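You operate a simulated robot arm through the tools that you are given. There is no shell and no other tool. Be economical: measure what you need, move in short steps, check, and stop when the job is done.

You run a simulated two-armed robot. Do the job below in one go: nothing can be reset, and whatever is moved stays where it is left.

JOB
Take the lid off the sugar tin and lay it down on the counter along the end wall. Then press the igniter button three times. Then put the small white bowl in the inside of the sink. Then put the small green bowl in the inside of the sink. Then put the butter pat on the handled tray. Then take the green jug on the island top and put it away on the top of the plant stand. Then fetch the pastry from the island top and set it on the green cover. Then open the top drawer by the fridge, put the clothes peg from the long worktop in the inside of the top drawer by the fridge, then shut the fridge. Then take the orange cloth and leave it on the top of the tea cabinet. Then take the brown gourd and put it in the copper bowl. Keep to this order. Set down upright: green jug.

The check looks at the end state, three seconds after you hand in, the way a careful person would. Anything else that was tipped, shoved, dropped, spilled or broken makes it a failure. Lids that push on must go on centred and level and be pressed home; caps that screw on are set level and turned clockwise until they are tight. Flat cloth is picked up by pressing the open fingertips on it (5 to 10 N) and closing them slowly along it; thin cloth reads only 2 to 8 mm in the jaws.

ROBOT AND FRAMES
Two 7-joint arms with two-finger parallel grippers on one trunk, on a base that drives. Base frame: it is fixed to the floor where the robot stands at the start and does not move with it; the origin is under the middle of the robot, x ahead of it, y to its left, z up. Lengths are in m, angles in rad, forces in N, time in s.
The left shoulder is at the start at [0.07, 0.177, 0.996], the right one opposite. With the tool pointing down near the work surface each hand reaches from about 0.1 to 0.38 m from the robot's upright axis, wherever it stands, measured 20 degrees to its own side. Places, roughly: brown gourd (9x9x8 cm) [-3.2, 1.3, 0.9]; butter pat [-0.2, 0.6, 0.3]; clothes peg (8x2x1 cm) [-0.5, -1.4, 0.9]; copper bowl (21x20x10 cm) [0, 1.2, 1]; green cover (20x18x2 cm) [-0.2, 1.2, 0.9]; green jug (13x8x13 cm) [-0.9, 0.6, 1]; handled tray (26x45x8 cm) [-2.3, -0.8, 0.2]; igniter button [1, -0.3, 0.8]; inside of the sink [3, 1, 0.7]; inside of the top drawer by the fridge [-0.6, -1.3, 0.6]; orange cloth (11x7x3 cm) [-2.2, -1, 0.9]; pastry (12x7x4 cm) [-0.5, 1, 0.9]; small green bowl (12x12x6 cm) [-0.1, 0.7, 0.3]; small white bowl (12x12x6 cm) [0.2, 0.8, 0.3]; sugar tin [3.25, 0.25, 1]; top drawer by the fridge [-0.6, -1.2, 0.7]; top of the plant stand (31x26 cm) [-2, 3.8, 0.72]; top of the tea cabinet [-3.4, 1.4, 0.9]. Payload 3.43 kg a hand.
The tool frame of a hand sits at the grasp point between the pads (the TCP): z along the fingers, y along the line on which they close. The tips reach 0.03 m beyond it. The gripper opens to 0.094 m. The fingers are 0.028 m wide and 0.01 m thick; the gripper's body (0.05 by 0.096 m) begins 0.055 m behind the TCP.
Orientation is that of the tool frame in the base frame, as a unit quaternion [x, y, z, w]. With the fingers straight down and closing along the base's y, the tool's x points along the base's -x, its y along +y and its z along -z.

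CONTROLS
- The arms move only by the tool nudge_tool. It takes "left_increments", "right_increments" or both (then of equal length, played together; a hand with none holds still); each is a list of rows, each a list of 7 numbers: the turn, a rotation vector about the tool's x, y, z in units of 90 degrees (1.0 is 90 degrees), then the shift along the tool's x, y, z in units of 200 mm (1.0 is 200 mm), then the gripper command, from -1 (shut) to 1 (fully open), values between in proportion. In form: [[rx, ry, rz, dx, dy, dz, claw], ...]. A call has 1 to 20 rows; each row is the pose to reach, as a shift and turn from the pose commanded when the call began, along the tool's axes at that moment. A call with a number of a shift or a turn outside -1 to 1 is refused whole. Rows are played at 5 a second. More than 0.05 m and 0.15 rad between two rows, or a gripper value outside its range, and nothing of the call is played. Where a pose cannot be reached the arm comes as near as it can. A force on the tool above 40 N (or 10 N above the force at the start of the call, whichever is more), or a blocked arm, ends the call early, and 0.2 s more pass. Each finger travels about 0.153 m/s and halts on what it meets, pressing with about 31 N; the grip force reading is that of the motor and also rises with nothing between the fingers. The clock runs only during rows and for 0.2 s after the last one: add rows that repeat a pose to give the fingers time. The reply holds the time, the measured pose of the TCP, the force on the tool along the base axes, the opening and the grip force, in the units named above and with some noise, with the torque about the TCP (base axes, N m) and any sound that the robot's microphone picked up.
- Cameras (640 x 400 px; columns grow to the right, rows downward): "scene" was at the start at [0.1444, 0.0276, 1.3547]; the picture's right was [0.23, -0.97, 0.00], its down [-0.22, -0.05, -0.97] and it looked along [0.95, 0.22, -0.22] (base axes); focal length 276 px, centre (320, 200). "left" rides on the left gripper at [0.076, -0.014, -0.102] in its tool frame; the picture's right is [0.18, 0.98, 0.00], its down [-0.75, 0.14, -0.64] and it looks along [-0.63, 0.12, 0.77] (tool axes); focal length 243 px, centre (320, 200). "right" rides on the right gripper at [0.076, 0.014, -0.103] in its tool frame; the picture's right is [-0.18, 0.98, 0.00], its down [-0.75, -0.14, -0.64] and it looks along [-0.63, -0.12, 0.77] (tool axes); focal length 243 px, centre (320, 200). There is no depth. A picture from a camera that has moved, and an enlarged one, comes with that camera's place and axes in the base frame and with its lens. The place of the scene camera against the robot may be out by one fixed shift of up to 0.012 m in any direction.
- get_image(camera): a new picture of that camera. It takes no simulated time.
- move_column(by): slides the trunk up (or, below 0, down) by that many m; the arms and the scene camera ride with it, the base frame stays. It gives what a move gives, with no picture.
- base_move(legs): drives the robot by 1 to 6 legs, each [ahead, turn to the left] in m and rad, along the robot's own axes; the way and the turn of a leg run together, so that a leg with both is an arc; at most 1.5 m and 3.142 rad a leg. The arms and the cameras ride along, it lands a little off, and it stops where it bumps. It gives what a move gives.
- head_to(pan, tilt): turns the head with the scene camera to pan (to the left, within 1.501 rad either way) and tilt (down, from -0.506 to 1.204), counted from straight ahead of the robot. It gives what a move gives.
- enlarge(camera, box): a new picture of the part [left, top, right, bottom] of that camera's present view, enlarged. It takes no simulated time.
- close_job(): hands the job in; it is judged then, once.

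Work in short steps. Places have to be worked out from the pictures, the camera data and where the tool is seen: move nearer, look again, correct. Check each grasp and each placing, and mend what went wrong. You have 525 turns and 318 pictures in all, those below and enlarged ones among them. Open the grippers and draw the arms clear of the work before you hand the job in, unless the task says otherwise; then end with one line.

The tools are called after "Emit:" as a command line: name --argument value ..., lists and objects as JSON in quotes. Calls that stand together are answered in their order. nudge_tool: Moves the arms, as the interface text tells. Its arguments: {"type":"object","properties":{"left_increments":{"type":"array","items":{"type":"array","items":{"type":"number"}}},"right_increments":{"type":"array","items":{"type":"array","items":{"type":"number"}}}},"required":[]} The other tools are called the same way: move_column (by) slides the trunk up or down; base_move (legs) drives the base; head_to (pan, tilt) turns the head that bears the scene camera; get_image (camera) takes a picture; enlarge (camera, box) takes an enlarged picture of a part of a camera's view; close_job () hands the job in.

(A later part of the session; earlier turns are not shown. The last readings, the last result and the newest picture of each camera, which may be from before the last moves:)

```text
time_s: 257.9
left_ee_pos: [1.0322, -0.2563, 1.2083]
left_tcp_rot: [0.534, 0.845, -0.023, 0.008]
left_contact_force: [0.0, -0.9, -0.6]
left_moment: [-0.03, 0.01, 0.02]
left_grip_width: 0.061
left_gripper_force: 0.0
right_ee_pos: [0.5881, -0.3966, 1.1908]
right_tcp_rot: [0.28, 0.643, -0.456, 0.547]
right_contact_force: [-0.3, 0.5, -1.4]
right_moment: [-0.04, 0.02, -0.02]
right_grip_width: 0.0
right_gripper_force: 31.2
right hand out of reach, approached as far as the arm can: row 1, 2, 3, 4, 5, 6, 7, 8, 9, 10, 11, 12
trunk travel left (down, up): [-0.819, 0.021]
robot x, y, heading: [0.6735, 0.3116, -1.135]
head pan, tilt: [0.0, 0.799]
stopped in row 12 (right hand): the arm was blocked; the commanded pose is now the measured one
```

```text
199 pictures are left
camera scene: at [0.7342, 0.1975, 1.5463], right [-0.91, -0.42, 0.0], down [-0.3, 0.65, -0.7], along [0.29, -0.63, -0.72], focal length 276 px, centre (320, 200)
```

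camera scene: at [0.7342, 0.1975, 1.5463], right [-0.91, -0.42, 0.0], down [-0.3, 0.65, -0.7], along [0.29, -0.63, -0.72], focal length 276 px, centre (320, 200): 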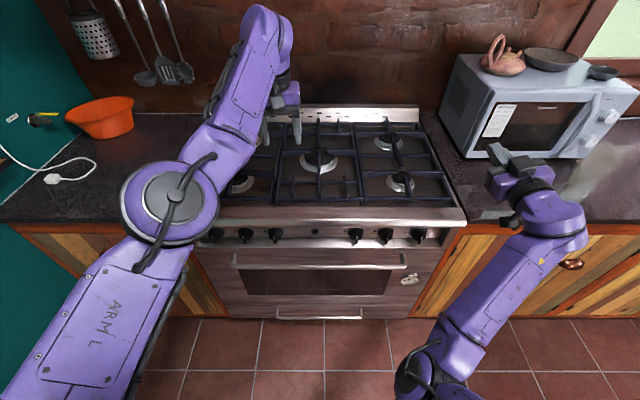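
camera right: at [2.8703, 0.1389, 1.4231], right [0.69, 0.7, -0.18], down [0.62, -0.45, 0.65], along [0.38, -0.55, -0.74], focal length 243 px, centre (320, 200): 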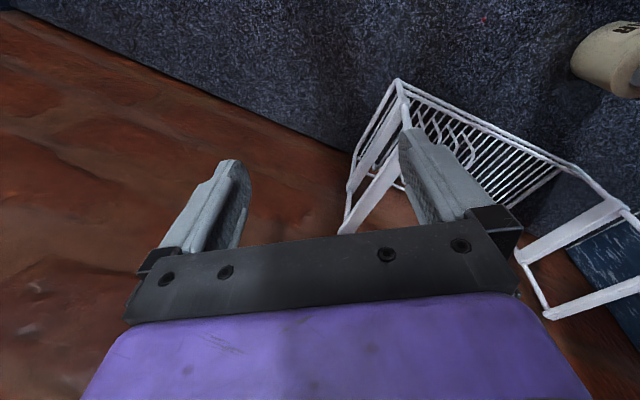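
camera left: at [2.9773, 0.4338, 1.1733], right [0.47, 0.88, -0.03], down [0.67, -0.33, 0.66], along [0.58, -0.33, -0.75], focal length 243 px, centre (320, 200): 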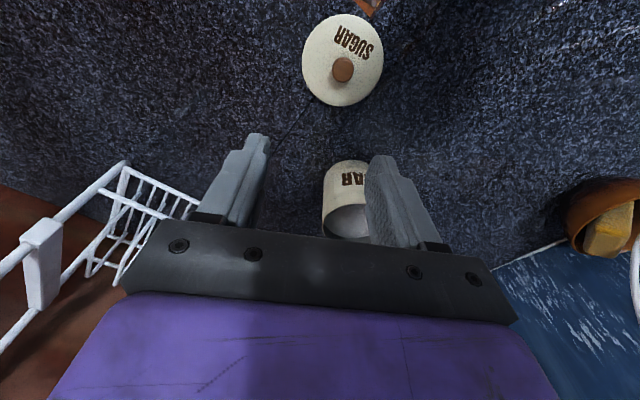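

The right hand now points horizontally at the cabinets (toward −v). I retreat slightly and lower it, before moving sideways to the button.

Emit:
nudge_tool --right_increments '[[0, 0, 0, 0.1, 0.03, -0.12, -1], [0, 0, 0, 0.25, 0.08, -0.2, -1], [0, 0, 0, 0.4, 0.13, -0.31, -1], [0, 0, 0, 0.55, 0.17, -0.31, -1], [0, 0, 0, 0.7, 0.21, -0.31, -1], [0, 0, 0, 0.83, 0.25, -0.31, -1], [0, 0, 0, 0.95, 0.29, -0.31, -1]]'

Emit:
get_image --camera "scene"

```text
time_s: 258.7
left_ee_pos: [1.0331, -0.2559, 1.2088]
left_tcp_rot: [0.534, 0.845, -0.024, 0.008]
left_contact_force: [-0.3, -0.4, 0.3]
left_moment: [0.01, -0.03, 0.02]
left_grip_width: 0.0612
left_gripper_force: 0.1
right_ee_pos: [0.5408, -0.3642, 1.2246]
right_tcp_rot: [0.225, 0.591, -0.541, 0.554]
right_contact_force: [-0.5, -0.2, 1.0]
right_moment: [0.01, -0.02, -0.02]
right_grip_width: 0.0
right_gripper_force: 31.3
trunk travel left (down, up): [-0.819, 0.021]
robot x, y, heading: [0.6809, 0.3134, -1.139]
head pan, tilt: [0.0, 0.799]
stopped in row 3 (right hand): the arm was blocked; the commanded pose is now the measured one
```

```text
198 pictures are left
camera scene: at [0.7345, 0.1975, 1.5463], right [-0.91, -0.42, 0.0], down [-0.3, 0.65, -0.7], along [0.29, -0.63, -0.72], focal length 276 px, centre (320, 200)
```

scene: 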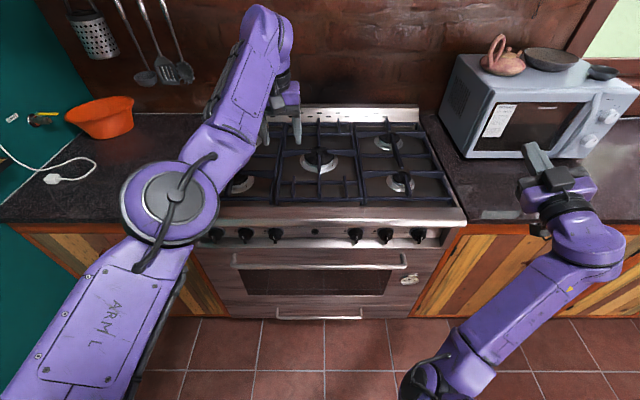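

The right arm gets bound up. The left arm is better placed (button is straight ahead), so I use it: close its fingers, pitch ~40° forward and lower in front of the stove.

Emit:
nudge_tool --left_increments '[[0, -0.05, 0, 0.05, -0.03, 0.1, -1], [0, -0.1, 0, 0.1, -0.06, 0.2, -1], [0, -0.15, 0, 0.15, -0.09, 0.3, -1], [0, -0.2, 0, 0.2, -0.13, 0.4, -1], [0, -0.25, 0, 0.25, -0.16, 0.5, -1], [0, -0.3, 0, 0.3, -0.2, 0.6, -1], [0, -0.35, 0, 0.35, -0.23, 0.7, -1], [0, -0.4, 0, 0.4, -0.26, 0.8, -1], [0, -0.45, 0, 0.43, -0.3, 0.9, -1]]'

Emit:
get_image --camera "scene"

```text
time_s: 260.7
left_ee_pos: [1.0632, -0.3842, 1.0536]
left_tcp_rot: [0.512, 0.782, -0.214, 0.284]
left_contact_force: [0.5, 0.2, 1.8]
left_moment: [0.03, -0.01, -0.02]
left_grip_width: 0.0001
left_gripper_force: 30.9
left hand out of reach, approached as far as the arm can: row 1, 2, 3, 4, 5, 6, 7, 8, 9
right_ee_pos: [0.5405, -0.3639, 1.2228]
right_tcp_rot: [0.226, 0.591, -0.542, 0.553]
right_contact_force: [0.0, 0.2, -0.4]
right_moment: [0.0, -0.01, 0.01]
right_grip_width: 0.0
right_gripper_force: 31.4
trunk travel left (down, up): [-0.819, 0.021]
robot x, y, heading: [0.6728, 0.3072, -1.14]
head pan, tilt: [0.0, 0.799]
```

```text
197 pictures are left
camera scene: at [0.7336, 0.1972, 1.5463], right [-0.91, -0.42, 0.0], down [-0.3, 0.65, -0.7], along [0.29, -0.63, -0.72], focal length 276 px, centre (320, 200)
```

scene: 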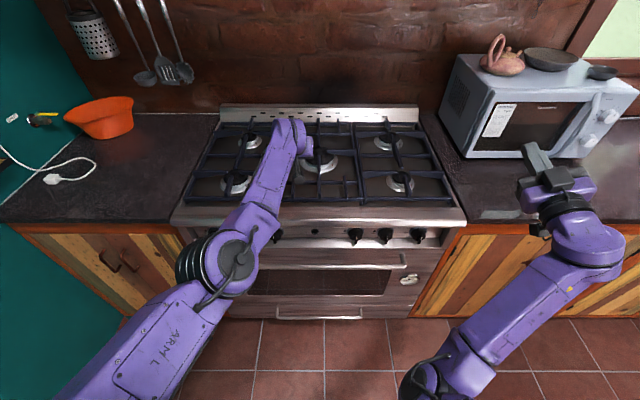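

The left arm can't fold enough here. I look at the right arm's posture to see what binds it.

Emit:
head_to --pan -0.8 --tilt 1.0

Emit:
get_image --camera "scene"

```text
time_s: 261.8
left_ee_pos: [1.0649, -0.3837, 1.0534]
left_tcp_rot: [0.512, 0.782, -0.214, 0.284]
left_contact_force: [-0.2, -0.7, 0.3]
left_moment: [0.0, -0.02, 0.03]
left_grip_width: 0.0
left_gripper_force: 31.0
right_ee_pos: [0.5402, -0.365, 1.2221]
right_tcp_rot: [0.224, 0.592, -0.542, 0.553]
right_contact_force: [-0.3, 0.5, 0.4]
right_moment: [0.01, 0.0, -0.02]
right_grip_width: 0.0001
right_gripper_force: 31.0
trunk travel left (down, up): [-0.819, 0.021]
robot x, y, heading: [0.6722, 0.309, -1.139]
head pan, tilt: [-0.799, 1.0]
```

```text
196 pictures are left
camera scene: at [0.6751, 0.2054, 1.5311], right [-0.93, 0.36, 0.0], down [0.3, 0.79, -0.54], along [-0.19, -0.5, -0.84], focal length 276 px, centre (320, 200)
```

scene: 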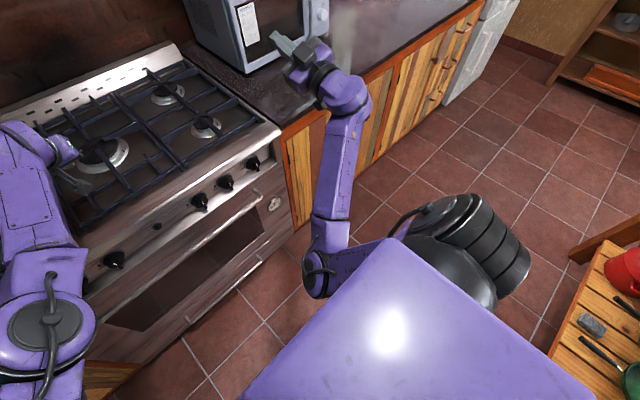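

The right elbow sits in front of the torso with the forearm free. I move the right hand left in small steps.

Emit:
nudge_tool --right_increments '[[0, 0, 0, -0.04, 0.1, 0, -1], [0, 0, 0, -0.09, 0.2, 0, -1], [0, 0, 0, -0.13, 0.3, 0, -1], [0, 0, 0, -0.18, 0.4, 0, -1], [0, 0, 0, -0.22, 0.5, 0, -1], [0, 0, 0, -0.27, 0.6, 0, -1], [0, 0, 0, -0.31, 0.7, 0, -1], [0, 0, 0, -0.36, 0.8, 0, -1], [0, 0, 0, -0.4, 0.9, 0, -1], [0, 0, 0, -0.45, 1, 0, -1]]'

Emit:
get_image --camera "scene"

```text
time_s: 263.7
left_ee_pos: [1.0644, -0.3833, 1.0528]
left_tcp_rot: [0.512, 0.782, -0.214, 0.283]
left_contact_force: [-0.4, 0.4, 0.4]
left_moment: [0.01, 0.03, 0.05]
left_grip_width: 0.0001
left_gripper_force: 31.5
right_ee_pos: [0.5561, -0.3591, 1.2546]
right_tcp_rot: [-0.194, -0.587, 0.592, -0.517]
right_contact_force: [-0.6, -0.7, -0.2]
right_moment: [-0.02, 0.0, 0.04]
right_grip_width: 0.0003
right_gripper_force: 30.7
right hand out of reach, approached as far as the arm can: row 3, 4, 5, 6, 7, 8, 9
trunk travel left (down, up): [-0.819, 0.021]
robot x, y, heading: [0.6755, 0.3134, -1.138]
head pan, tilt: [-0.799, 1.0]
stopped in row 9 (right hand): the arm was blocked; the commanded pose is now the measured one
```

```text
195 pictures are left
camera scene: at [0.6749, 0.2055, 1.5311], right [-0.93, 0.36, 0.0], down [0.3, 0.79, -0.54], along [-0.19, -0.5, -0.84], focal length 276 px, centre (320, 200)
```

scene: 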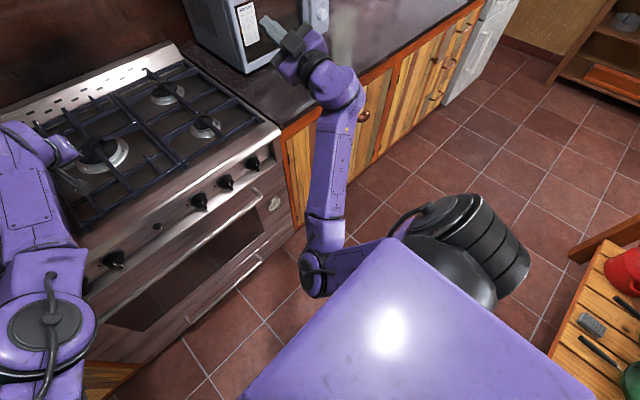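

I bring the right hand back to the nominal fingers-down posture.

Emit:
nudge_tool --right_increments '[[-0.02, 0.07, 0.014, -0.03, 0.06, 0.01, -1], [-0.041, 0.14, 0.028, -0.06, 0.12, 0.02, -1], [-0.061, 0.21, 0.043, -0.1, 0.18, 0.03, -1], [-0.082, 0.28, 0.057, -0.13, 0.24, 0.05, -1], [-0.102, 0.35, 0.071, -0.16, 0.3, 0.06, -1], [-0.123, 0.42, 0.086, -0.19, 0.36, 0.07, -1], [-0.143, 0.49, 0.1, -0.23, 0.43, 0.08, -1], [-0.163, 0.56, 0.114, -0.26, 0.49, 0.09, -1], [-0.184, 0.63, 0.128, -0.29, 0.55, 0.1, -1], [-0.204, 0.7, 0.143, -0.32, 0.61, 0.11, -1], [-0.225, 0.77, 0.157, -0.35, 0.67, 0.13, -1], [-0.245, 0.84, 0.171, -0.39, 0.73, 0.14, -1], [-0.265, 0.91, 0.185, -0.42, 0.79, 0.15, -1], [-0.286, 0.98, 0.2, -0.45, 0.85, 0.16, -1]]'

Emit:
get_image --camera "scene"

```text
time_s: 266.7
left_ee_pos: [1.0645, -0.3845, 1.053]
left_tcp_rot: [0.512, 0.782, -0.215, 0.283]
left_contact_force: [0.6, -0.3, 0.0]
left_moment: [0.0, 0.0, 0.0]
left_grip_width: 0.0001
left_gripper_force: 30.8
right_ee_pos: [0.7438, -0.3688, 1.2529]
right_tcp_rot: [0.516, 0.849, -0.085, 0.077]
right_contact_force: [1.9, -0.2, 0.7]
right_moment: [-0.03, 0.0, 0.0]
right_grip_width: 0.0
right_gripper_force: 30.7
right hand out of reach, approached as far as the arm can: row 2, 3, 4, 5, 6, 7, 8, 9, 10, 11, 12, 13, 14
trunk travel left (down, up): [-0.819, 0.021]
robot x, y, heading: [0.6754, 0.3082, -1.132]
head pan, tilt: [-0.799, 1.0]
```

```text
194 pictures are left
camera scene: at [0.6771, 0.2051, 1.5311], right [-0.93, 0.36, 0.0], down [0.3, 0.79, -0.54], along [-0.19, -0.5, -0.84], focal length 276 px, centre (320, 200)
```

scene: 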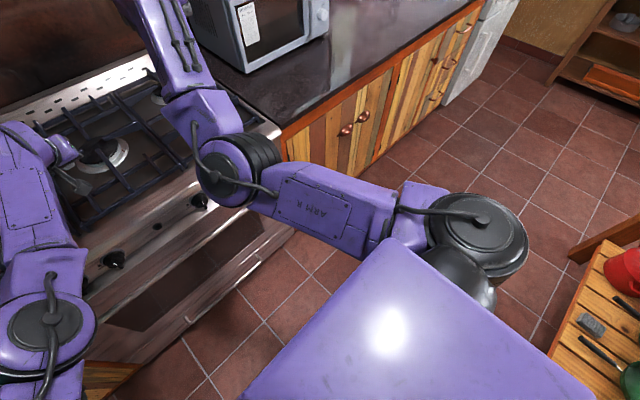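

The right arm is nominal again. The left hand's pitched pose suits the button; I back up 0.15 m so it comes in front of the stove.

Emit:
base_move --legs '[[-0.15, 0]]'

Emit:
head_to --pan 0.0 --tilt 0.9

Emit:
get_image --camera "scene"

Emit:
get_image --camera "left"

```text
time_s: 268.1
left_ee_pos: [1.0033, -0.2482, 1.0531]
left_tcp_rot: [0.511, 0.783, -0.214, 0.283]
left_contact_force: [0.4, 0.6, 0.0]
left_moment: [-0.02, 0.04, 0.02]
left_grip_width: 0.0
left_gripper_force: 31.3
right_ee_pos: [0.6828, -0.2321, 1.2531]
right_tcp_rot: [0.514, 0.85, -0.084, 0.078]
right_contact_force: [0.3, -0.3, 1.0]
right_moment: [-0.03, -0.01, 0.04]
right_grip_width: 0.0
right_gripper_force: 30.7
trunk travel left (down, up): [-0.819, 0.021]
robot x, y, heading: [0.6119, 0.4423, -1.131]
head pan, tilt: [-0.799, 1.0]
```

```text
time_s: 269.2
left_ee_pos: [1.0041, -0.247, 1.0532]
left_tcp_rot: [0.511, 0.783, -0.214, 0.284]
left_contact_force: [0.3, 0.4, 0.4]
left_moment: [0.02, -0.02, 0.0]
left_grip_width: 0.0001
left_gripper_force: 31.2
right_ee_pos: [0.6811, -0.2327, 1.2542]
right_tcp_rot: [0.515, 0.849, -0.085, 0.079]
right_contact_force: [0.1, -0.1, 0.4]
right_moment: [-0.02, -0.02, 0.02]
right_grip_width: 0.0
right_gripper_force: 31.1
trunk travel left (down, up): [-0.819, 0.021]
robot x, y, heading: [0.6096, 0.4462, -1.136]
head pan, tilt: [0.0, 0.901]
```

```text
193 pictures are left
camera scene: at [0.6691, 0.3374, 1.5383], right [-0.91, -0.42, 0.0], down [-0.33, 0.71, -0.62], along [0.26, -0.56, -0.78], focal length 276 px, centre (320, 200)
```

scene: 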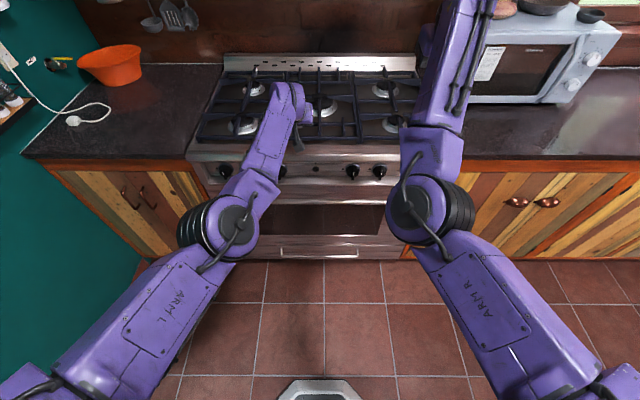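

```text
192 pictures are left
camera left: at [0.9436, -0.1365, 1.0794], right [0.85, 0.5, -0.17], down [0.22, -0.06, 0.97], along [0.48, -0.86, -0.16], focal length 243 px, centre (320, 200)
```

left: 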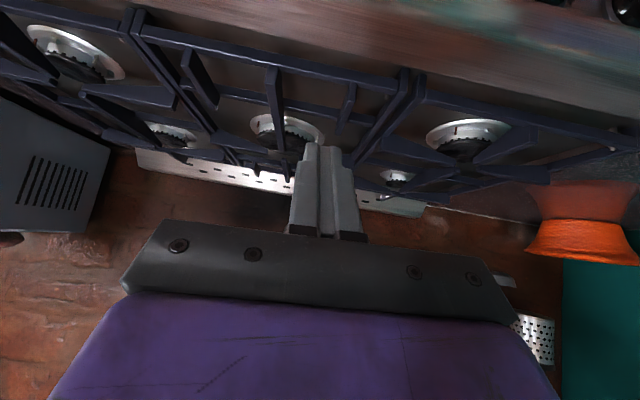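

The button lies 0.845 m ahead, 2 cm left of the axis. I back 3 cm more, shift the hand 4 cm right, then lower the trunk by 0.2 m.

Emit:
base_move --legs '[[-0.035, 0]]'

Emit:
nudge_tool --left_increments '[[0, 0, 0, 0, -0.1, 0, -1], [0, 0, 0, 0, -0.2, 0, -1], [0, 0, 0, 0, -0.21, 0, -1]]'

Emit:
move_column --by -0.12

Emit:
get_image --camera "left"

```text
time_s: 270.1
left_ee_pos: [0.9898, -0.2199, 1.0483]
left_tcp_rot: [0.511, 0.784, -0.212, 0.282]
left_contact_force: [0.5, -0.3, -1.0]
left_moment: [-0.04, 0.04, 0.0]
left_grip_width: 0.0001
left_gripper_force: 31.1
right_ee_pos: [0.6685, -0.2065, 1.2505]
right_tcp_rot: [0.514, 0.85, -0.083, 0.076]
right_contact_force: [0.1, -0.7, -0.8]
right_moment: [0.04, 0.03, 0.02]
right_grip_width: 0.0
right_gripper_force: 31.5
trunk travel left (down, up): [-0.819, 0.021]
robot x, y, heading: [0.5981, 0.4804, -1.132]
head pan, tilt: [0.0, 0.901]
```

```text
time_s: 270.9
left_ee_pos: [0.9839, -0.2157, 1.0588]
left_tcp_rot: [0.513, 0.781, -0.215, 0.283]
left_contact_force: [-0.3, -0.2, 0.1]
left_moment: [-0.03, 0.02, -0.01]
left_grip_width: 0.0003
left_gripper_force: 31.1
left hand out of reach, approached as far as the arm can: row 1, 2, 3
right_ee_pos: [0.6664, -0.1991, 1.2534]
right_tcp_rot: [0.514, 0.85, -0.085, 0.079]
right_contact_force: [-0.5, 0.1, 0.3]
right_moment: [-0.02, -0.02, 0.0]
right_grip_width: 0.0
right_gripper_force: 31.1
trunk travel left (down, up): [-0.819, 0.021]
robot x, y, heading: [0.5972, 0.4764, -1.137]
head pan, tilt: [0.0, 0.901]
```

```text
time_s: 272.4
left_ee_pos: [0.9845, -0.2167, 0.9386]
left_tcp_rot: [0.513, 0.782, -0.214, 0.282]
left_contact_force: [-0.2, -0.3, 0.1]
left_moment: [-0.01, 0.0, -0.01]
left_grip_width: 0.0
left_gripper_force: 31.5
right_ee_pos: [0.6654, -0.2004, 1.1337]
right_tcp_rot: [0.514, 0.85, -0.085, 0.078]
right_contact_force: [0.5, 0.2, -0.1]
right_moment: [0.0, -0.01, 0.0]
right_grip_width: 0.0001
right_gripper_force: 31.0
trunk travel left (down, up): [-0.699, 0.141]
robot x, y, heading: [0.5962, 0.4781, -1.134]
head pan, tilt: [0.0, 0.901]
```

```text
191 pictures are left
camera left: at [0.9261, -0.1051, 0.9648], right [0.85, 0.5, -0.17], down [0.23, -0.06, 0.97], along [0.48, -0.86, -0.16], focal length 243 px, centre (320, 200)
```

left: 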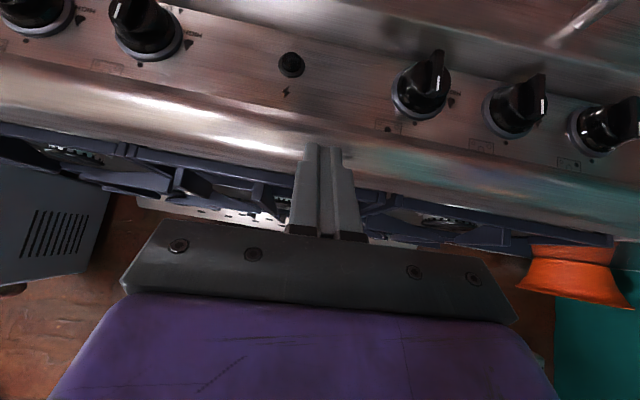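

The igniter is visible (with a lightning mark). I turn the base −0.048 rad to align and lower 0.115 m.

Emit:
base_move --legs '[[0, -0.048]]'

Emit:
move_column --by -0.115

Emit:
get_image --camera "left"

```text
time_s: 273.2
left_ee_pos: [0.9546, -0.2326, 0.9385]
left_tcp_rot: [0.53, 0.77, -0.222, 0.277]
left_contact_force: [0.8, -0.6, -0.2]
left_moment: [0.01, 0.02, -0.04]
left_grip_width: 0.0
left_gripper_force: 30.5
right_ee_pos: [0.6364, -0.2014, 1.1333]
right_tcp_rot: [0.534, 0.838, -0.087, 0.076]
right_contact_force: [0.2, 0.1, -0.5]
right_moment: [0.05, 0.03, 0.01]
right_grip_width: 0.0
right_gripper_force: 31.2
trunk travel left (down, up): [-0.699, 0.141]
robot x, y, heading: [0.6017, 0.4788, -1.181]
head pan, tilt: [0.0, 0.901]
```

```text
time_s: 274.7
left_ee_pos: [0.9532, -0.2341, 0.8225]
left_tcp_rot: [0.531, 0.77, -0.221, 0.277]
left_contact_force: [-0.9, 0.1, -0.5]
left_moment: [-0.02, 0.0, 0.04]
left_grip_width: 0.0
left_gripper_force: 31.0
right_ee_pos: [0.6356, -0.2021, 1.0186]
right_tcp_rot: [0.535, 0.837, -0.087, 0.076]
right_contact_force: [-0.5, 0.1, -0.5]
right_moment: [0.03, 0.02, -0.01]
right_grip_width: 0.0
right_gripper_force: 30.9
trunk travel left (down, up): [-0.584, 0.256]
robot x, y, heading: [0.5987, 0.4751, -1.175]
head pan, tilt: [0.0, 0.901]
```

```text
190 pictures are left
camera left: at [0.899, -0.1196, 0.8499], right [0.87, 0.46, -0.17], down [0.22, -0.07, 0.97], along [0.44, -0.89, -0.16], focal length 243 px, centre (320, 200)
```

left: 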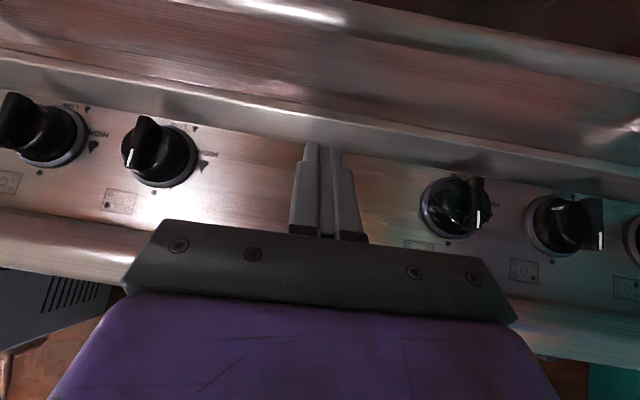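

The button should be right behind the fingertips (≈(0.98,−0.296,0.818)). I raise 8 mm and push forward gently, watching force and sound.

Emit:
move_column --by 0.008

Emit:
nudge_tool --left_increments '[[0, 0, 0, -0.075, 0, 0.066, -1], [0, 0, 0, -0.113, 0, 0.099, -1], [0, 0, 0, -0.132, 0, 0.115, -1], [0, 0, 0, -0.15, 0, 0.132, -1], [0, 0, 0, -0.15, 0, 0.132, -1]]'

Emit:
get_image --camera "left"

```text
time_s: 275.2
left_ee_pos: [0.9539, -0.233, 0.8309]
left_tcp_rot: [0.531, 0.77, -0.221, 0.277]
left_contact_force: [0.5, -0.7, -0.5]
left_moment: [-0.01, 0.0, -0.01]
left_grip_width: 0.0
left_gripper_force: 30.8
right_ee_pos: [0.6353, -0.2028, 1.0265]
right_tcp_rot: [0.534, 0.838, -0.085, 0.077]
right_contact_force: [0.3, 1.0, -0.5]
right_moment: [-0.02, -0.01, 0.0]
right_grip_width: 0.0003
right_gripper_force: 31.1
trunk travel left (down, up): [-0.592, 0.248]
robot x, y, heading: [0.5958, 0.4786, -1.178]
head pan, tilt: [0.0, 0.901]
```

```text
time_s: 276.4
left_ee_pos: [0.9676, -0.2338, 0.8359]
left_tcp_rot: [0.532, 0.769, -0.221, 0.276]
left_contact_force: [0.8, 0.6, -0.2]
left_moment: [0.0, 0.01, 0.03]
left_grip_width: 0.0
left_gripper_force: 30.3
left hand out of reach, approached as far as the arm can: row 1, 2, 3, 4, 5
right_ee_pos: [0.6347, -0.202, 1.0263]
right_tcp_rot: [0.533, 0.838, -0.086, 0.076]
right_contact_force: [0.9, -0.1, -0.6]
right_moment: [-0.01, 0.02, -0.02]
right_grip_width: 0.0
right_gripper_force: 31.2
trunk travel left (down, up): [-0.592, 0.248]
robot x, y, heading: [0.5974, 0.4793, -1.182]
head pan, tilt: [0.0, 0.901]
```

```text
189 pictures are left
camera left: at [0.9142, -0.1209, 0.863], right [0.87, 0.46, -0.17], down [0.22, -0.07, 0.97], along [0.44, -0.89, -0.16], focal length 243 px, centre (320, 200)
```

left: 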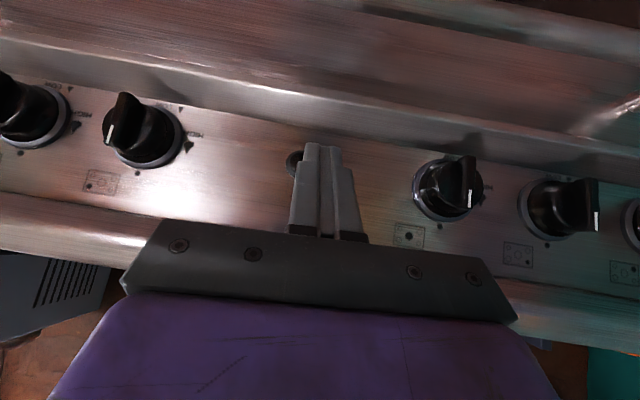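

The arm slid sideways instead; button re-estimated at (0.985,−0.313,0.80). I lower 18 mm, turn −0.015, and push with the base in small forward steps.

Emit:
move_column --by -0.018

Emit:
base_move --legs '[[0, -0.016]]'

Emit:
base_move --legs '[[0.035, 0]]'

Emit:
get_image --camera "left"

```text
time_s: 277.1
left_ee_pos: [0.969, -0.2348, 0.8193]
left_tcp_rot: [0.531, 0.77, -0.221, 0.278]
left_contact_force: [0.3, 0.3, -0.1]
left_moment: [0.03, 0.03, 0.0]
left_grip_width: 0.0
left_gripper_force: 30.8
right_ee_pos: [0.6347, -0.2031, 1.0073]
right_tcp_rot: [0.534, 0.838, -0.087, 0.077]
right_contact_force: [-0.4, 0.2, 0.9]
right_moment: [-0.02, -0.02, 0.0]
right_grip_width: 0.0001
right_gripper_force: 31.4
trunk travel left (down, up): [-0.574, 0.266]
robot x, y, heading: [0.5962, 0.4791, -1.18]
head pan, tilt: [0.0, 0.901]
```

```text
time_s: 277.8
left_ee_pos: [0.9571, -0.2402, 0.8191]
left_tcp_rot: [0.537, 0.766, -0.223, 0.275]
left_contact_force: [-0.7, 0.0, -0.1]
left_moment: [-0.01, 0.01, 0.0]
left_grip_width: 0.0
left_gripper_force: 31.0
right_ee_pos: [0.6244, -0.2028, 1.008]
right_tcp_rot: [0.54, 0.834, -0.087, 0.075]
right_contact_force: [-0.4, -0.7, 0.1]
right_moment: [0.0, -0.02, -0.02]
right_grip_width: 0.0
right_gripper_force: 31.2
trunk travel left (down, up): [-0.574, 0.266]
robot x, y, heading: [0.5994, 0.4786, -1.201]
head pan, tilt: [0.0, 0.901]
```

```text
time_s: 278.7
left_ee_pos: [0.9702, -0.2724, 0.8188]
left_tcp_rot: [0.537, 0.765, -0.223, 0.277]
left_contact_force: [0.3, -0.6, 0.6]
left_moment: [0.02, 0.01, -0.01]
left_grip_width: 0.0001
left_gripper_force: 30.3
right_ee_pos: [0.6361, -0.234, 1.0092]
right_tcp_rot: [0.54, 0.834, -0.088, 0.077]
right_contact_force: [-0.2, -0.6, -1.0]
right_moment: [0.02, 0.0, -0.01]
right_grip_width: 0.0002
right_gripper_force: 31.4
trunk travel left (down, up): [-0.574, 0.266]
robot x, y, heading: [0.6116, 0.4447, -1.195]
head pan, tilt: [0.0, 0.901]
```

```text
188 pictures are left
camera left: at [0.9171, -0.1575, 0.8454], right [0.88, 0.45, -0.17], down [0.22, -0.07, 0.97], along [0.42, -0.89, -0.16], focal length 243 px, centre (320, 200)
```

left: 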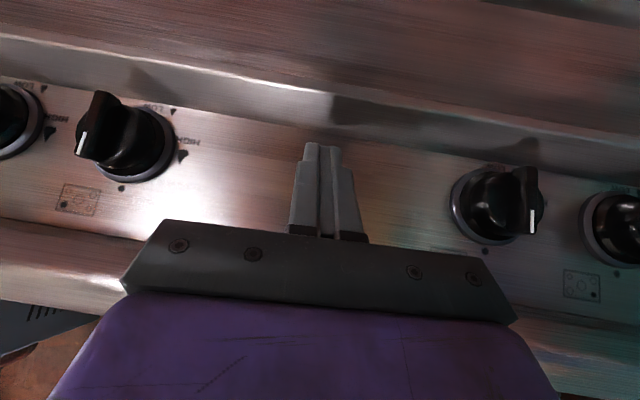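

Emit:
base_move --legs '[[0.02, 0]]'

Emit:
base_move --legs '[[0.012, 0]]'

```text
time_s: 279.6
left_ee_pos: [0.9732, -0.2844, 0.8214]
left_tcp_rot: [0.536, 0.767, -0.224, 0.273]
left_contact_force: [-5.4, 15.9, 5.1]
left_moment: [-1.12, -0.46, 0.3]
left_grip_width: 0.0
left_gripper_force: 30.9
right_ee_pos: [0.6423, -0.2475, 1.0103]
right_tcp_rot: [0.54, 0.834, -0.088, 0.077]
right_contact_force: [0.1, 0.2, -0.1]
right_moment: [0.03, 0.01, -0.02]
right_grip_width: 0.0
right_gripper_force: 31.0
trunk travel left (down, up): [-0.574, 0.266]
robot x, y, heading: [0.6162, 0.4306, -1.195]
head pan, tilt: [0.0, 0.901]
stopped in leg 1: the force on the tool passed its limit (the readings are from after the stop); the commanded pose is now the measured one
```

```text
time_s: 280.3
left_ee_pos: [0.9739, -0.2848, 0.822]
left_tcp_rot: [0.539, 0.763, -0.22, 0.279]
left_contact_force: [-2.9, 17.2, 23.5]
left_moment: [-1.12, -1.02, 0.17]
left_grip_width: 0.0
left_gripper_force: 30.9
right_ee_pos: [0.6446, -0.2482, 1.0099]
right_tcp_rot: [0.539, 0.834, -0.087, 0.077]
right_contact_force: [0.5, 0.6, 0.0]
right_moment: [0.0, 0.04, 0.0]
right_grip_width: 0.0
right_gripper_force: 31.1
trunk travel left (down, up): [-0.574, 0.266]
robot x, y, heading: [0.6183, 0.4279, -1.193]
head pan, tilt: [0.0, 0.901]
stopped in leg 1: the force on the tool passed its limit (the readings are from after the stop); the commanded pose is now the measured one
```

Contact reached, but no click was reported. I back off 4 cm and look where the button is relative to the fingers.

Emit:
base_move --legs '[[-0.05, 0]]'

Emit:
move_column --by 0.07

Emit:
get_image --camera "left"

```text
time_s: 281.2
left_ee_pos: [0.9559, -0.2423, 0.8156]
left_tcp_rot: [0.537, 0.768, -0.223, 0.269]
left_contact_force: [0.1, 0.3, -0.7]
left_moment: [-0.03, 0.03, -0.01]
left_grip_width: 0.0
left_gripper_force: 31.1
right_ee_pos: [0.6268, -0.2062, 1.0079]
right_tcp_rot: [0.539, 0.834, -0.087, 0.076]
right_contact_force: [0.2, 0.4, 0.8]
right_moment: [-0.05, -0.02, 0.0]
right_grip_width: 0.0
right_gripper_force: 31.1
trunk travel left (down, up): [-0.574, 0.266]
robot x, y, heading: [0.6023, 0.4706, -1.192]
head pan, tilt: [0.0, 0.901]
```

```text
time_s: 282.3
left_ee_pos: [0.9561, -0.2428, 0.8854]
left_tcp_rot: [0.537, 0.768, -0.223, 0.27]
left_contact_force: [-0.6, 0.3, 1.0]
left_moment: [-0.02, 0.01, -0.03]
left_grip_width: 0.0
left_gripper_force: 31.3
right_ee_pos: [0.6272, -0.2084, 1.0784]
right_tcp_rot: [0.54, 0.834, -0.087, 0.075]
right_contact_force: [-1.1, 0.2, 1.3]
right_moment: [-0.03, 0.02, 0.03]
right_grip_width: 0.0002
right_gripper_force: 30.6
trunk travel left (down, up): [-0.644, 0.196]
robot x, y, heading: [0.597, 0.472, -1.195]
head pan, tilt: [0.0, 0.901]
```

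```text
187 pictures are left
camera left: at [0.9044, -0.128, 0.9138], right [0.88, 0.45, -0.17], down [0.23, -0.08, 0.97], along [0.42, -0.89, -0.17], focal length 243 px, centre (320, 200)
```

left: 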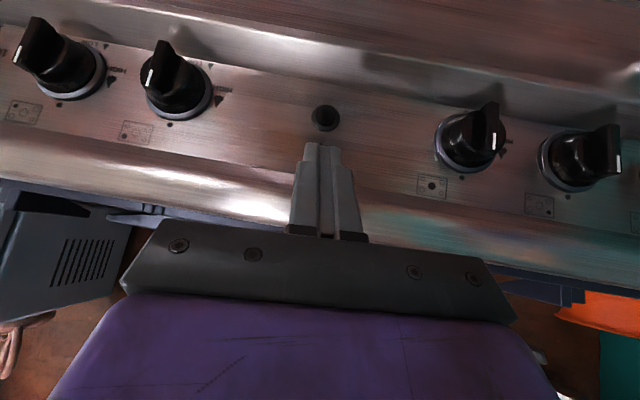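

Laterally it's well aligned. I lower back and press with the arm itself in fine steps.

Emit:
move_column --by -0.07

Emit:
nudge_tool --left_increments '[[0, 0, 0, -0.076, 0.005, 0.065, -1], [0, 0, 0, -0.114, 0.0075, 0.098, -1], [0, 0, 0, -0.152, 0.01, 0.13, -1], [0, 0, 0, -0.167, 0.011, 0.143, -1], [0, 0, 0, -0.182, 0.012, 0.156, -1]]'

```text
time_s: 283.4
left_ee_pos: [0.9559, -0.2434, 0.8166]
left_tcp_rot: [0.537, 0.768, -0.223, 0.27]
left_contact_force: [-0.3, 0.2, 0.0]
left_moment: [0.01, -0.01, -0.03]
left_grip_width: 0.0
left_gripper_force: 31.2
right_ee_pos: [0.6277, -0.2073, 1.0078]
right_tcp_rot: [0.539, 0.834, -0.087, 0.075]
right_contact_force: [0.1, -0.7, -0.5]
right_moment: [-0.02, 0.01, 0.05]
right_grip_width: 0.0
right_gripper_force: 31.1
trunk travel left (down, up): [-0.574, 0.266]
robot x, y, heading: [0.6015, 0.471, -1.192]
head pan, tilt: [0.0, 0.901]
```

```text
time_s: 284.6
left_ee_pos: [0.9657, -0.2423, 0.8286]
left_tcp_rot: [0.537, 0.767, -0.224, 0.27]
left_contact_force: [0.0, 0.9, -0.4]
left_moment: [-0.02, 0.04, 0.0]
left_grip_width: 0.0
left_gripper_force: 30.7
left hand out of reach, approached as far as the arm can: row 1, 2, 3, 4, 5
right_ee_pos: [0.628, -0.2069, 1.008]
right_tcp_rot: [0.539, 0.834, -0.087, 0.074]
right_contact_force: [-0.4, 0.3, -0.7]
right_moment: [-0.02, -0.02, 0.02]
right_grip_width: 0.0
right_gripper_force: 31.2
trunk travel left (down, up): [-0.574, 0.266]
robot x, y, heading: [0.5988, 0.4719, -1.189]
head pan, tilt: [0.0, 0.901]
```

The arm can't extend in this posture (it slides sideways), so I undo that and zoom on the button to see its shape.

Emit:
nudge_tool --left_increments '[[0, 0, 0, 0.09, -0.006, -0.08, -1], [0, 0, 0, 0.182, -0.012, -0.156, -1], [0, 0, 0, 0.182, -0.012, -0.156, -1]]'

Emit:
move_column --by 0.07

Emit:
enlarge --camera "left" --box '[270, 80, 380, 160]'

```text
time_s: 285.4
left_ee_pos: [0.9651, -0.2426, 0.8294]
left_tcp_rot: [0.537, 0.768, -0.222, 0.27]
left_contact_force: [0.1, -0.2, -0.1]
left_moment: [0.01, -0.02, -0.02]
left_grip_width: 0.0
left_gripper_force: 31.2
left hand out of reach, approached as far as the arm can: row 1, 2, 3
right_ee_pos: [0.6277, -0.2083, 1.0063]
right_tcp_rot: [0.539, 0.834, -0.086, 0.075]
right_contact_force: [-0.8, -0.8, 0.4]
right_moment: [0.02, 0.0, 0.0]
right_grip_width: 0.0001
right_gripper_force: 30.8
trunk travel left (down, up): [-0.574, 0.266]
robot x, y, heading: [0.5999, 0.473, -1.195]
head pan, tilt: [0.0, 0.901]
```

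```text
time_s: 286.5
left_ee_pos: [0.9654, -0.2432, 0.8992]
left_tcp_rot: [0.536, 0.768, -0.222, 0.271]
left_contact_force: [0.3, -0.3, 0.1]
left_moment: [0.01, 0.0, -0.02]
left_grip_width: 0.0
left_gripper_force: 31.0
right_ee_pos: [0.6285, -0.2077, 1.0776]
right_tcp_rot: [0.54, 0.834, -0.086, 0.075]
right_contact_force: [-1.1, -0.2, -0.1]
right_moment: [0.03, -0.01, -0.03]
right_grip_width: 0.0002
right_gripper_force: 31.4
trunk travel left (down, up): [-0.644, 0.196]
robot x, y, heading: [0.5996, 0.4734, -1.194]
head pan, tilt: [0.0, 0.901]
```

```text
5.00 times, centred on (325, 120) of left
camera zoom: at [0.9131, -0.1285, 0.9262], right [0.88, 0.45, -0.17], down [0.23, -0.08, 0.97], along [0.42, -0.89, -0.17], focal length 1213 px, centre (295, 600)
```

zoom: 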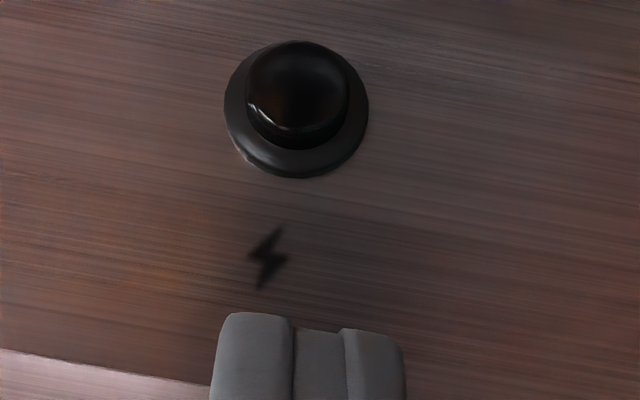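

It's a protruding button about 2 cm wide at ≈(0.984,−0.316,0.80). I realign (turn −0.011, lower 0.086) and press with the base, listening for a click.

Emit:
base_move --legs '[[0, -0.012]]'

Emit:
move_column --by -0.087

Emit:
base_move --legs '[[0.07, 0]]'

Emit:
get_image --camera "left"

```text
time_s: 287.2
left_ee_pos: [0.9564, -0.2469, 0.8983]
left_tcp_rot: [0.541, 0.764, -0.225, 0.269]
left_contact_force: [0.2, 0.0, -0.3]
left_moment: [0.02, -0.02, 0.02]
left_grip_width: 0.0003
left_gripper_force: 31.2
right_ee_pos: [0.6197, -0.2081, 1.0779]
right_tcp_rot: [0.544, 0.831, -0.087, 0.074]
right_contact_force: [0.2, -0.2, -0.2]
right_moment: [0.02, -0.01, 0.03]
right_grip_width: 0.0001
right_gripper_force: 31.3
trunk travel left (down, up): [-0.644, 0.196]
robot x, y, heading: [0.6001, 0.4736, -1.205]
head pan, tilt: [0.0, 0.901]
```

```text
time_s: 288.4
left_ee_pos: [0.9572, -0.247, 0.8111]
left_tcp_rot: [0.541, 0.765, -0.224, 0.27]
left_contact_force: [0.2, -0.6, 0.4]
left_moment: [-0.03, 0.01, 0.01]
left_grip_width: 0.0001
left_gripper_force: 31.1
right_ee_pos: [0.6198, -0.2077, 0.9907]
right_tcp_rot: [0.545, 0.83, -0.088, 0.075]
right_contact_force: [-1.1, 0.2, 0.1]
right_moment: [0.01, 0.0, -0.04]
right_grip_width: 0.0
right_gripper_force: 31.0
trunk travel left (down, up): [-0.557, 0.283]
robot x, y, heading: [0.6058, 0.4733, -1.206]
head pan, tilt: [0.0, 0.901]
```

```text
time_s: 289.4
left_ee_pos: [0.9666, -0.2817, 0.8146]
left_tcp_rot: [0.538, 0.768, -0.225, 0.263]
left_contact_force: [-5.1, 26.6, 8.3]
left_moment: [-1.9, -0.47, 0.48]
left_grip_width: 0.0
left_gripper_force: 31.1
right_ee_pos: [0.6351, -0.2438, 0.9921]
right_tcp_rot: [0.544, 0.831, -0.086, 0.075]
right_contact_force: [-0.4, -0.1, -0.5]
right_moment: [-0.02, -0.02, -0.02]
right_grip_width: 0.0
right_gripper_force: 31.0
trunk travel left (down, up): [-0.557, 0.283]
robot x, y, heading: [0.6151, 0.4332, -1.197]
head pan, tilt: [0.0, 0.901]
stopped in leg 1: the force on the tool passed its limit (the readings are from after the stop); the commanded pose is now the measured one
```

```text
185 pictures are left
camera left: at [0.9168, -0.1665, 0.8435], right [0.88, 0.45, -0.18], down [0.24, -0.08, 0.97], along [0.42, -0.89, -0.18], focal length 243 px, centre (320, 200)
```

left: 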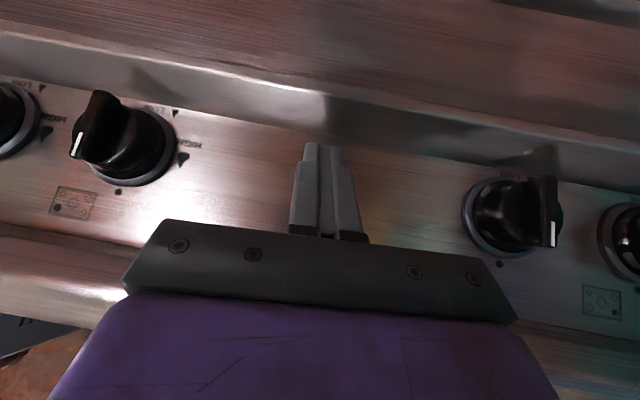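

I test the stiffness: back off slightly, then creep forward in 4 mm steps.

Emit:
base_move --legs '[[-0.02, 0]]'

Emit:
base_move --legs '[[0.01, 0]]'

Emit:
base_move --legs '[[0.005, 0]]'

Emit:
base_move --legs '[[0.005, 0]]'

Emit:
base_move --legs '[[0.005, 0]]'

```text
time_s: 290.2
left_ee_pos: [0.9604, -0.2686, 0.8074]
left_tcp_rot: [0.539, 0.769, -0.224, 0.26]
left_contact_force: [-0.6, 1.0, 0.2]
left_moment: [0.0, 0.0, 0.0]
left_grip_width: 0.0001
left_gripper_force: 30.9
right_ee_pos: [0.628, -0.231, 0.9868]
right_tcp_rot: [0.544, 0.832, -0.084, 0.072]
right_contact_force: [0.4, 0.0, -0.7]
right_moment: [-0.02, 0.01, -0.03]
right_grip_width: 0.0001
right_gripper_force: 31.2
trunk travel left (down, up): [-0.557, 0.283]
robot x, y, heading: [0.6057, 0.4502, -1.199]
head pan, tilt: [0.0, 0.901]
```

```text
time_s: 290.9
left_ee_pos: [0.9648, -0.2753, 0.8093]
left_tcp_rot: [0.539, 0.769, -0.224, 0.26]
left_contact_force: [0.3, 1.0, 0.4]
left_moment: [0.0, -0.01, 0.0]
left_grip_width: 0.0
left_gripper_force: 30.6
right_ee_pos: [0.6315, -0.2402, 0.988]
right_tcp_rot: [0.544, 0.831, -0.085, 0.073]
right_contact_force: [-0.7, -0.5, 0.4]
right_moment: [0.0, -0.04, 0.02]
right_grip_width: 0.0
right_gripper_force: 31.1
trunk travel left (down, up): [-0.557, 0.283]
robot x, y, heading: [0.6116, 0.4373, -1.201]
head pan, tilt: [0.0, 0.901]
```

```text
time_s: 291.6
left_ee_pos: [0.9659, -0.2812, 0.8085]
left_tcp_rot: [0.539, 0.769, -0.223, 0.26]
left_contact_force: [0.0, -0.5, 0.7]
left_moment: [0.0, 0.0, -0.01]
left_grip_width: 0.0001
left_gripper_force: 31.7
right_ee_pos: [0.6339, -0.2435, 0.9868]
right_tcp_rot: [0.544, 0.832, -0.084, 0.074]
right_contact_force: [-0.8, 0.5, -0.6]
right_moment: [0.02, 0.03, 0.01]
right_grip_width: 0.0
right_gripper_force: 31.1
trunk travel left (down, up): [-0.557, 0.283]
robot x, y, heading: [0.6121, 0.4363, -1.205]
head pan, tilt: [0.0, 0.901]
```

```text
time_s: 292.5
left_ee_pos: [0.9659, -0.2782, 0.8093]
left_tcp_rot: [0.539, 0.77, -0.224, 0.257]
left_contact_force: [-2.4, 13.8, 4.0]
left_moment: [-1.02, -0.32, 0.29]
left_grip_width: 0.0
left_gripper_force: 30.5
right_ee_pos: [0.6373, -0.2453, 0.9892]
right_tcp_rot: [0.543, 0.832, -0.085, 0.074]
right_contact_force: [0.6, -0.2, -0.6]
right_moment: [-0.03, -0.01, -0.01]
right_grip_width: 0.0
right_gripper_force: 31.2
trunk travel left (down, up): [-0.557, 0.283]
robot x, y, heading: [0.6152, 0.4344, -1.2]
head pan, tilt: [0.0, 0.901]
stopped in leg 1: the robot was blocked; the commanded pose is now the measured one
```

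```text
time_s: 293.3
left_ee_pos: [0.966, -0.2808, 0.8072]
left_tcp_rot: [0.537, 0.772, -0.222, 0.256]
left_contact_force: [-5.3, 21.1, 7.1]
left_moment: [-1.61, -0.5, 0.49]
left_grip_width: 0.0
left_gripper_force: 30.7
right_ee_pos: [0.6366, -0.2464, 0.9912]
right_tcp_rot: [0.543, 0.832, -0.086, 0.075]
right_contact_force: [0.2, -0.3, -0.3]
right_moment: [-0.04, -0.01, -0.02]
right_grip_width: 0.0001
right_gripper_force: 30.8
trunk travel left (down, up): [-0.557, 0.283]
robot x, y, heading: [0.6229, 0.4293, -1.193]
head pan, tilt: [0.0, 0.901]
stopped in leg 1: the robot was blocked; the commanded pose is now the measured one
```

The torque readings show the contact is ~7 cm above the TCP: the hand body meets the protruding stove lip, not the button. I need horizontal fingers. I back up, raise the trunk fully, and swing the left hand to horizontal at button height (arm stretched downward).

Emit:
base_move --legs '[[-0.06, 0]]'

Emit:
move_column --by 0.28

Emit:
nudge_tool --left_increments '[[0, -0.045, 0, 0.06, 0, 0.07, -1], [0, -0.09, 0, 0.12, 0, 0.14, -1], [0, -0.135, 0, 0.18, 0, 0.21, -1], [0, -0.18, 0, 0.25, 0, 0.29, -1], [0, -0.225, 0, 0.32, 0, 0.37, -1], [0, -0.27, 0, 0.39, 0, 0.45, -1], [0, -0.315, 0, 0.46, 0, 0.53, -1], [0, -0.36, 0, 0.53, 0, 0.61, -1], [0, -0.405, 0, 0.6, 0, 0.7, -1], [0, -0.45, 0, 0.68, 0, 0.79, -1], [0, -0.495, 0, 0.76, 0, 0.88, -1], [0, -0.53, 0, 0.84, 0, 0.97, -1]]'

Emit:
get_image --camera "scene"

```text
time_s: 294.3
left_ee_pos: [0.9442, -0.2283, 0.8059]
left_tcp_rot: [0.539, 0.771, -0.223, 0.254]
left_contact_force: [-1.0, 1.1, 0.0]
left_moment: [0.05, 0.01, 0.03]
left_grip_width: 0.0001
left_gripper_force: 31.1
right_ee_pos: [0.6161, -0.195, 0.9895]
right_tcp_rot: [0.544, 0.832, -0.086, 0.073]
right_contact_force: [-0.8, 1.6, 0.2]
right_moment: [-0.06, 0.0, 0.02]
right_grip_width: 0.0
right_gripper_force: 31.4
trunk travel left (down, up): [-0.557, 0.283]
robot x, y, heading: [0.5937, 0.487, -1.195]
head pan, tilt: [0.0, 0.901]
```

```text
time_s: 297.1
left_ee_pos: [0.9446, -0.2292, 1.0864]
left_tcp_rot: [0.539, 0.772, -0.223, 0.253]
left_contact_force: [0.0, -0.8, -0.2]
left_moment: [0.02, -0.01, 0.0]
left_grip_width: 0.0001
left_gripper_force: 31.2
right_ee_pos: [0.6164, -0.1954, 1.2678]
right_tcp_rot: [0.543, 0.832, -0.084, 0.073]
right_contact_force: [0.2, -0.1, -1.1]
right_moment: [-0.03, 0.01, -0.03]
right_grip_width: 0.0
right_gripper_force: 30.9
trunk travel left (down, up): [-0.837, 0.003]
robot x, y, heading: [0.5939, 0.4835, -1.196]
head pan, tilt: [0.0, 0.901]
```

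```text
time_s: 299.7
left_ee_pos: [0.9163, -0.1736, 0.8754]
left_tcp_rot: [0.404, 0.604, -0.423, 0.542]
left_contact_force: [0.4, -0.5, 0.0]
left_moment: [0.04, -0.01, -0.04]
left_grip_width: 0.0001
left_gripper_force: 30.8
left hand out of reach, approached as far as the arm can: row 1, 2, 3, 4, 5, 6, 7, 8, 9, 10, 11, 12
right_ee_pos: [0.6184, -0.1949, 1.2684]
right_tcp_rot: [0.543, 0.832, -0.084, 0.073]
right_contact_force: [0.3, -0.3, 0.2]
right_moment: [0.0, 0.02, 0.02]
right_grip_width: 0.0
right_gripper_force: 31.2
trunk travel left (down, up): [-0.837, 0.003]
robot x, y, heading: [0.5974, 0.4852, -1.2]
head pan, tilt: [0.0, 0.901]
```

```text
184 pictures are left
camera scene: at [0.6443, 0.3754, 1.5564], right [-0.93, -0.36, 0.0], down [-0.29, 0.73, -0.62], along [0.23, -0.58, -0.78], focal length 276 px, centre (320, 200)
```

scene: 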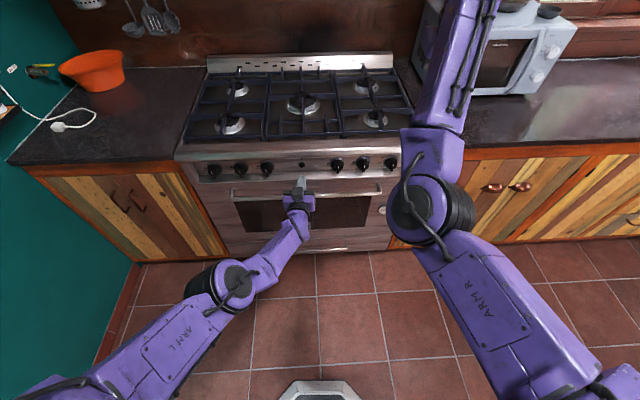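

Now the left hand is horizontal, pointing at the button. I lower 0.073 m, turn +0.016 and advance 0.1 m.

Emit:
move_column --by -0.073

Emit:
base_move --legs '[[0, 0.016], [0.1, 0]]'

Emit:
get_image --camera "left"

Emit:
enlarge --camera "scene" --box '[220, 80, 400, 200]'

```text
time_s: 300.8
left_ee_pos: [0.9213, -0.1733, 0.8021]
left_tcp_rot: [0.402, 0.604, -0.42, 0.545]
left_contact_force: [0.3, 0.4, 0.5]
left_moment: [0.01, 0.0, 0.01]
left_grip_width: 0.0001
left_gripper_force: 30.7
right_ee_pos: [0.6159, -0.1957, 1.1948]
right_tcp_rot: [0.543, 0.832, -0.085, 0.074]
right_contact_force: [0.7, -0.5, 0.2]
right_moment: [0.03, -0.02, 0.0]
right_grip_width: 0.0
right_gripper_force: 31.4
trunk travel left (down, up): [-0.764, 0.076]
robot x, y, heading: [0.5922, 0.4835, -1.193]
head pan, tilt: [0.0, 0.901]
```

```text
time_s: 302.3
left_ee_pos: [0.9701, -0.2607, 0.804]
left_tcp_rot: [0.396, 0.607, -0.416, 0.549]
left_contact_force: [0.8, -0.1, 0.7]
left_moment: [0.02, -0.04, -0.01]
left_grip_width: 0.0002
left_gripper_force: 31.0
right_ee_pos: [0.6671, -0.2869, 1.197]
right_tcp_rot: [0.535, 0.837, -0.085, 0.075]
right_contact_force: [-0.1, 0.2, 0.2]
right_moment: [-0.04, -0.04, -0.01]
right_grip_width: 0.0001
right_gripper_force: 30.6
trunk travel left (down, up): [-0.764, 0.076]
robot x, y, heading: [0.6333, 0.3902, -1.178]
head pan, tilt: [0.0, 0.901]
```

```text
183 pictures are left
camera left: at [0.9176, -0.1665, 0.7348], right [0.91, 0.34, -0.25], down [-0.02, 0.63, 0.77], along [0.42, -0.7, 0.58], focal length 243 px, centre (320, 200)
```

left: 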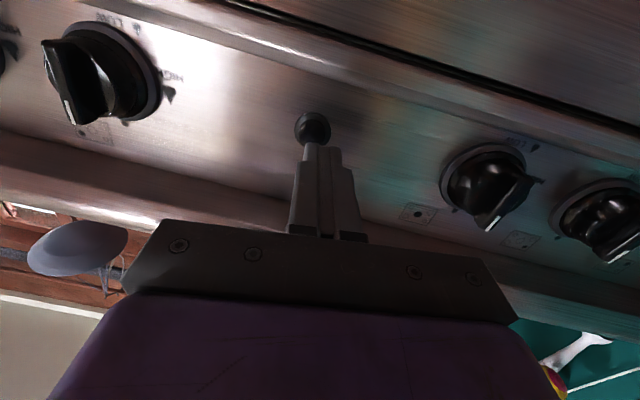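

```text
3.33 times, centred on (310, 140) of scene
camera zoom: at [0.6833, 0.2852, 1.4837], right [-0.92, -0.38, 0.0], down [-0.3, 0.72, -0.62], along [0.24, -0.58, -0.78], focal length 918 px, centre (353, 400)
```

zoom: 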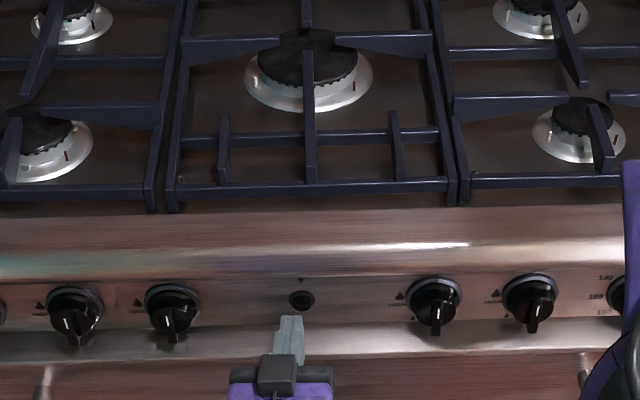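

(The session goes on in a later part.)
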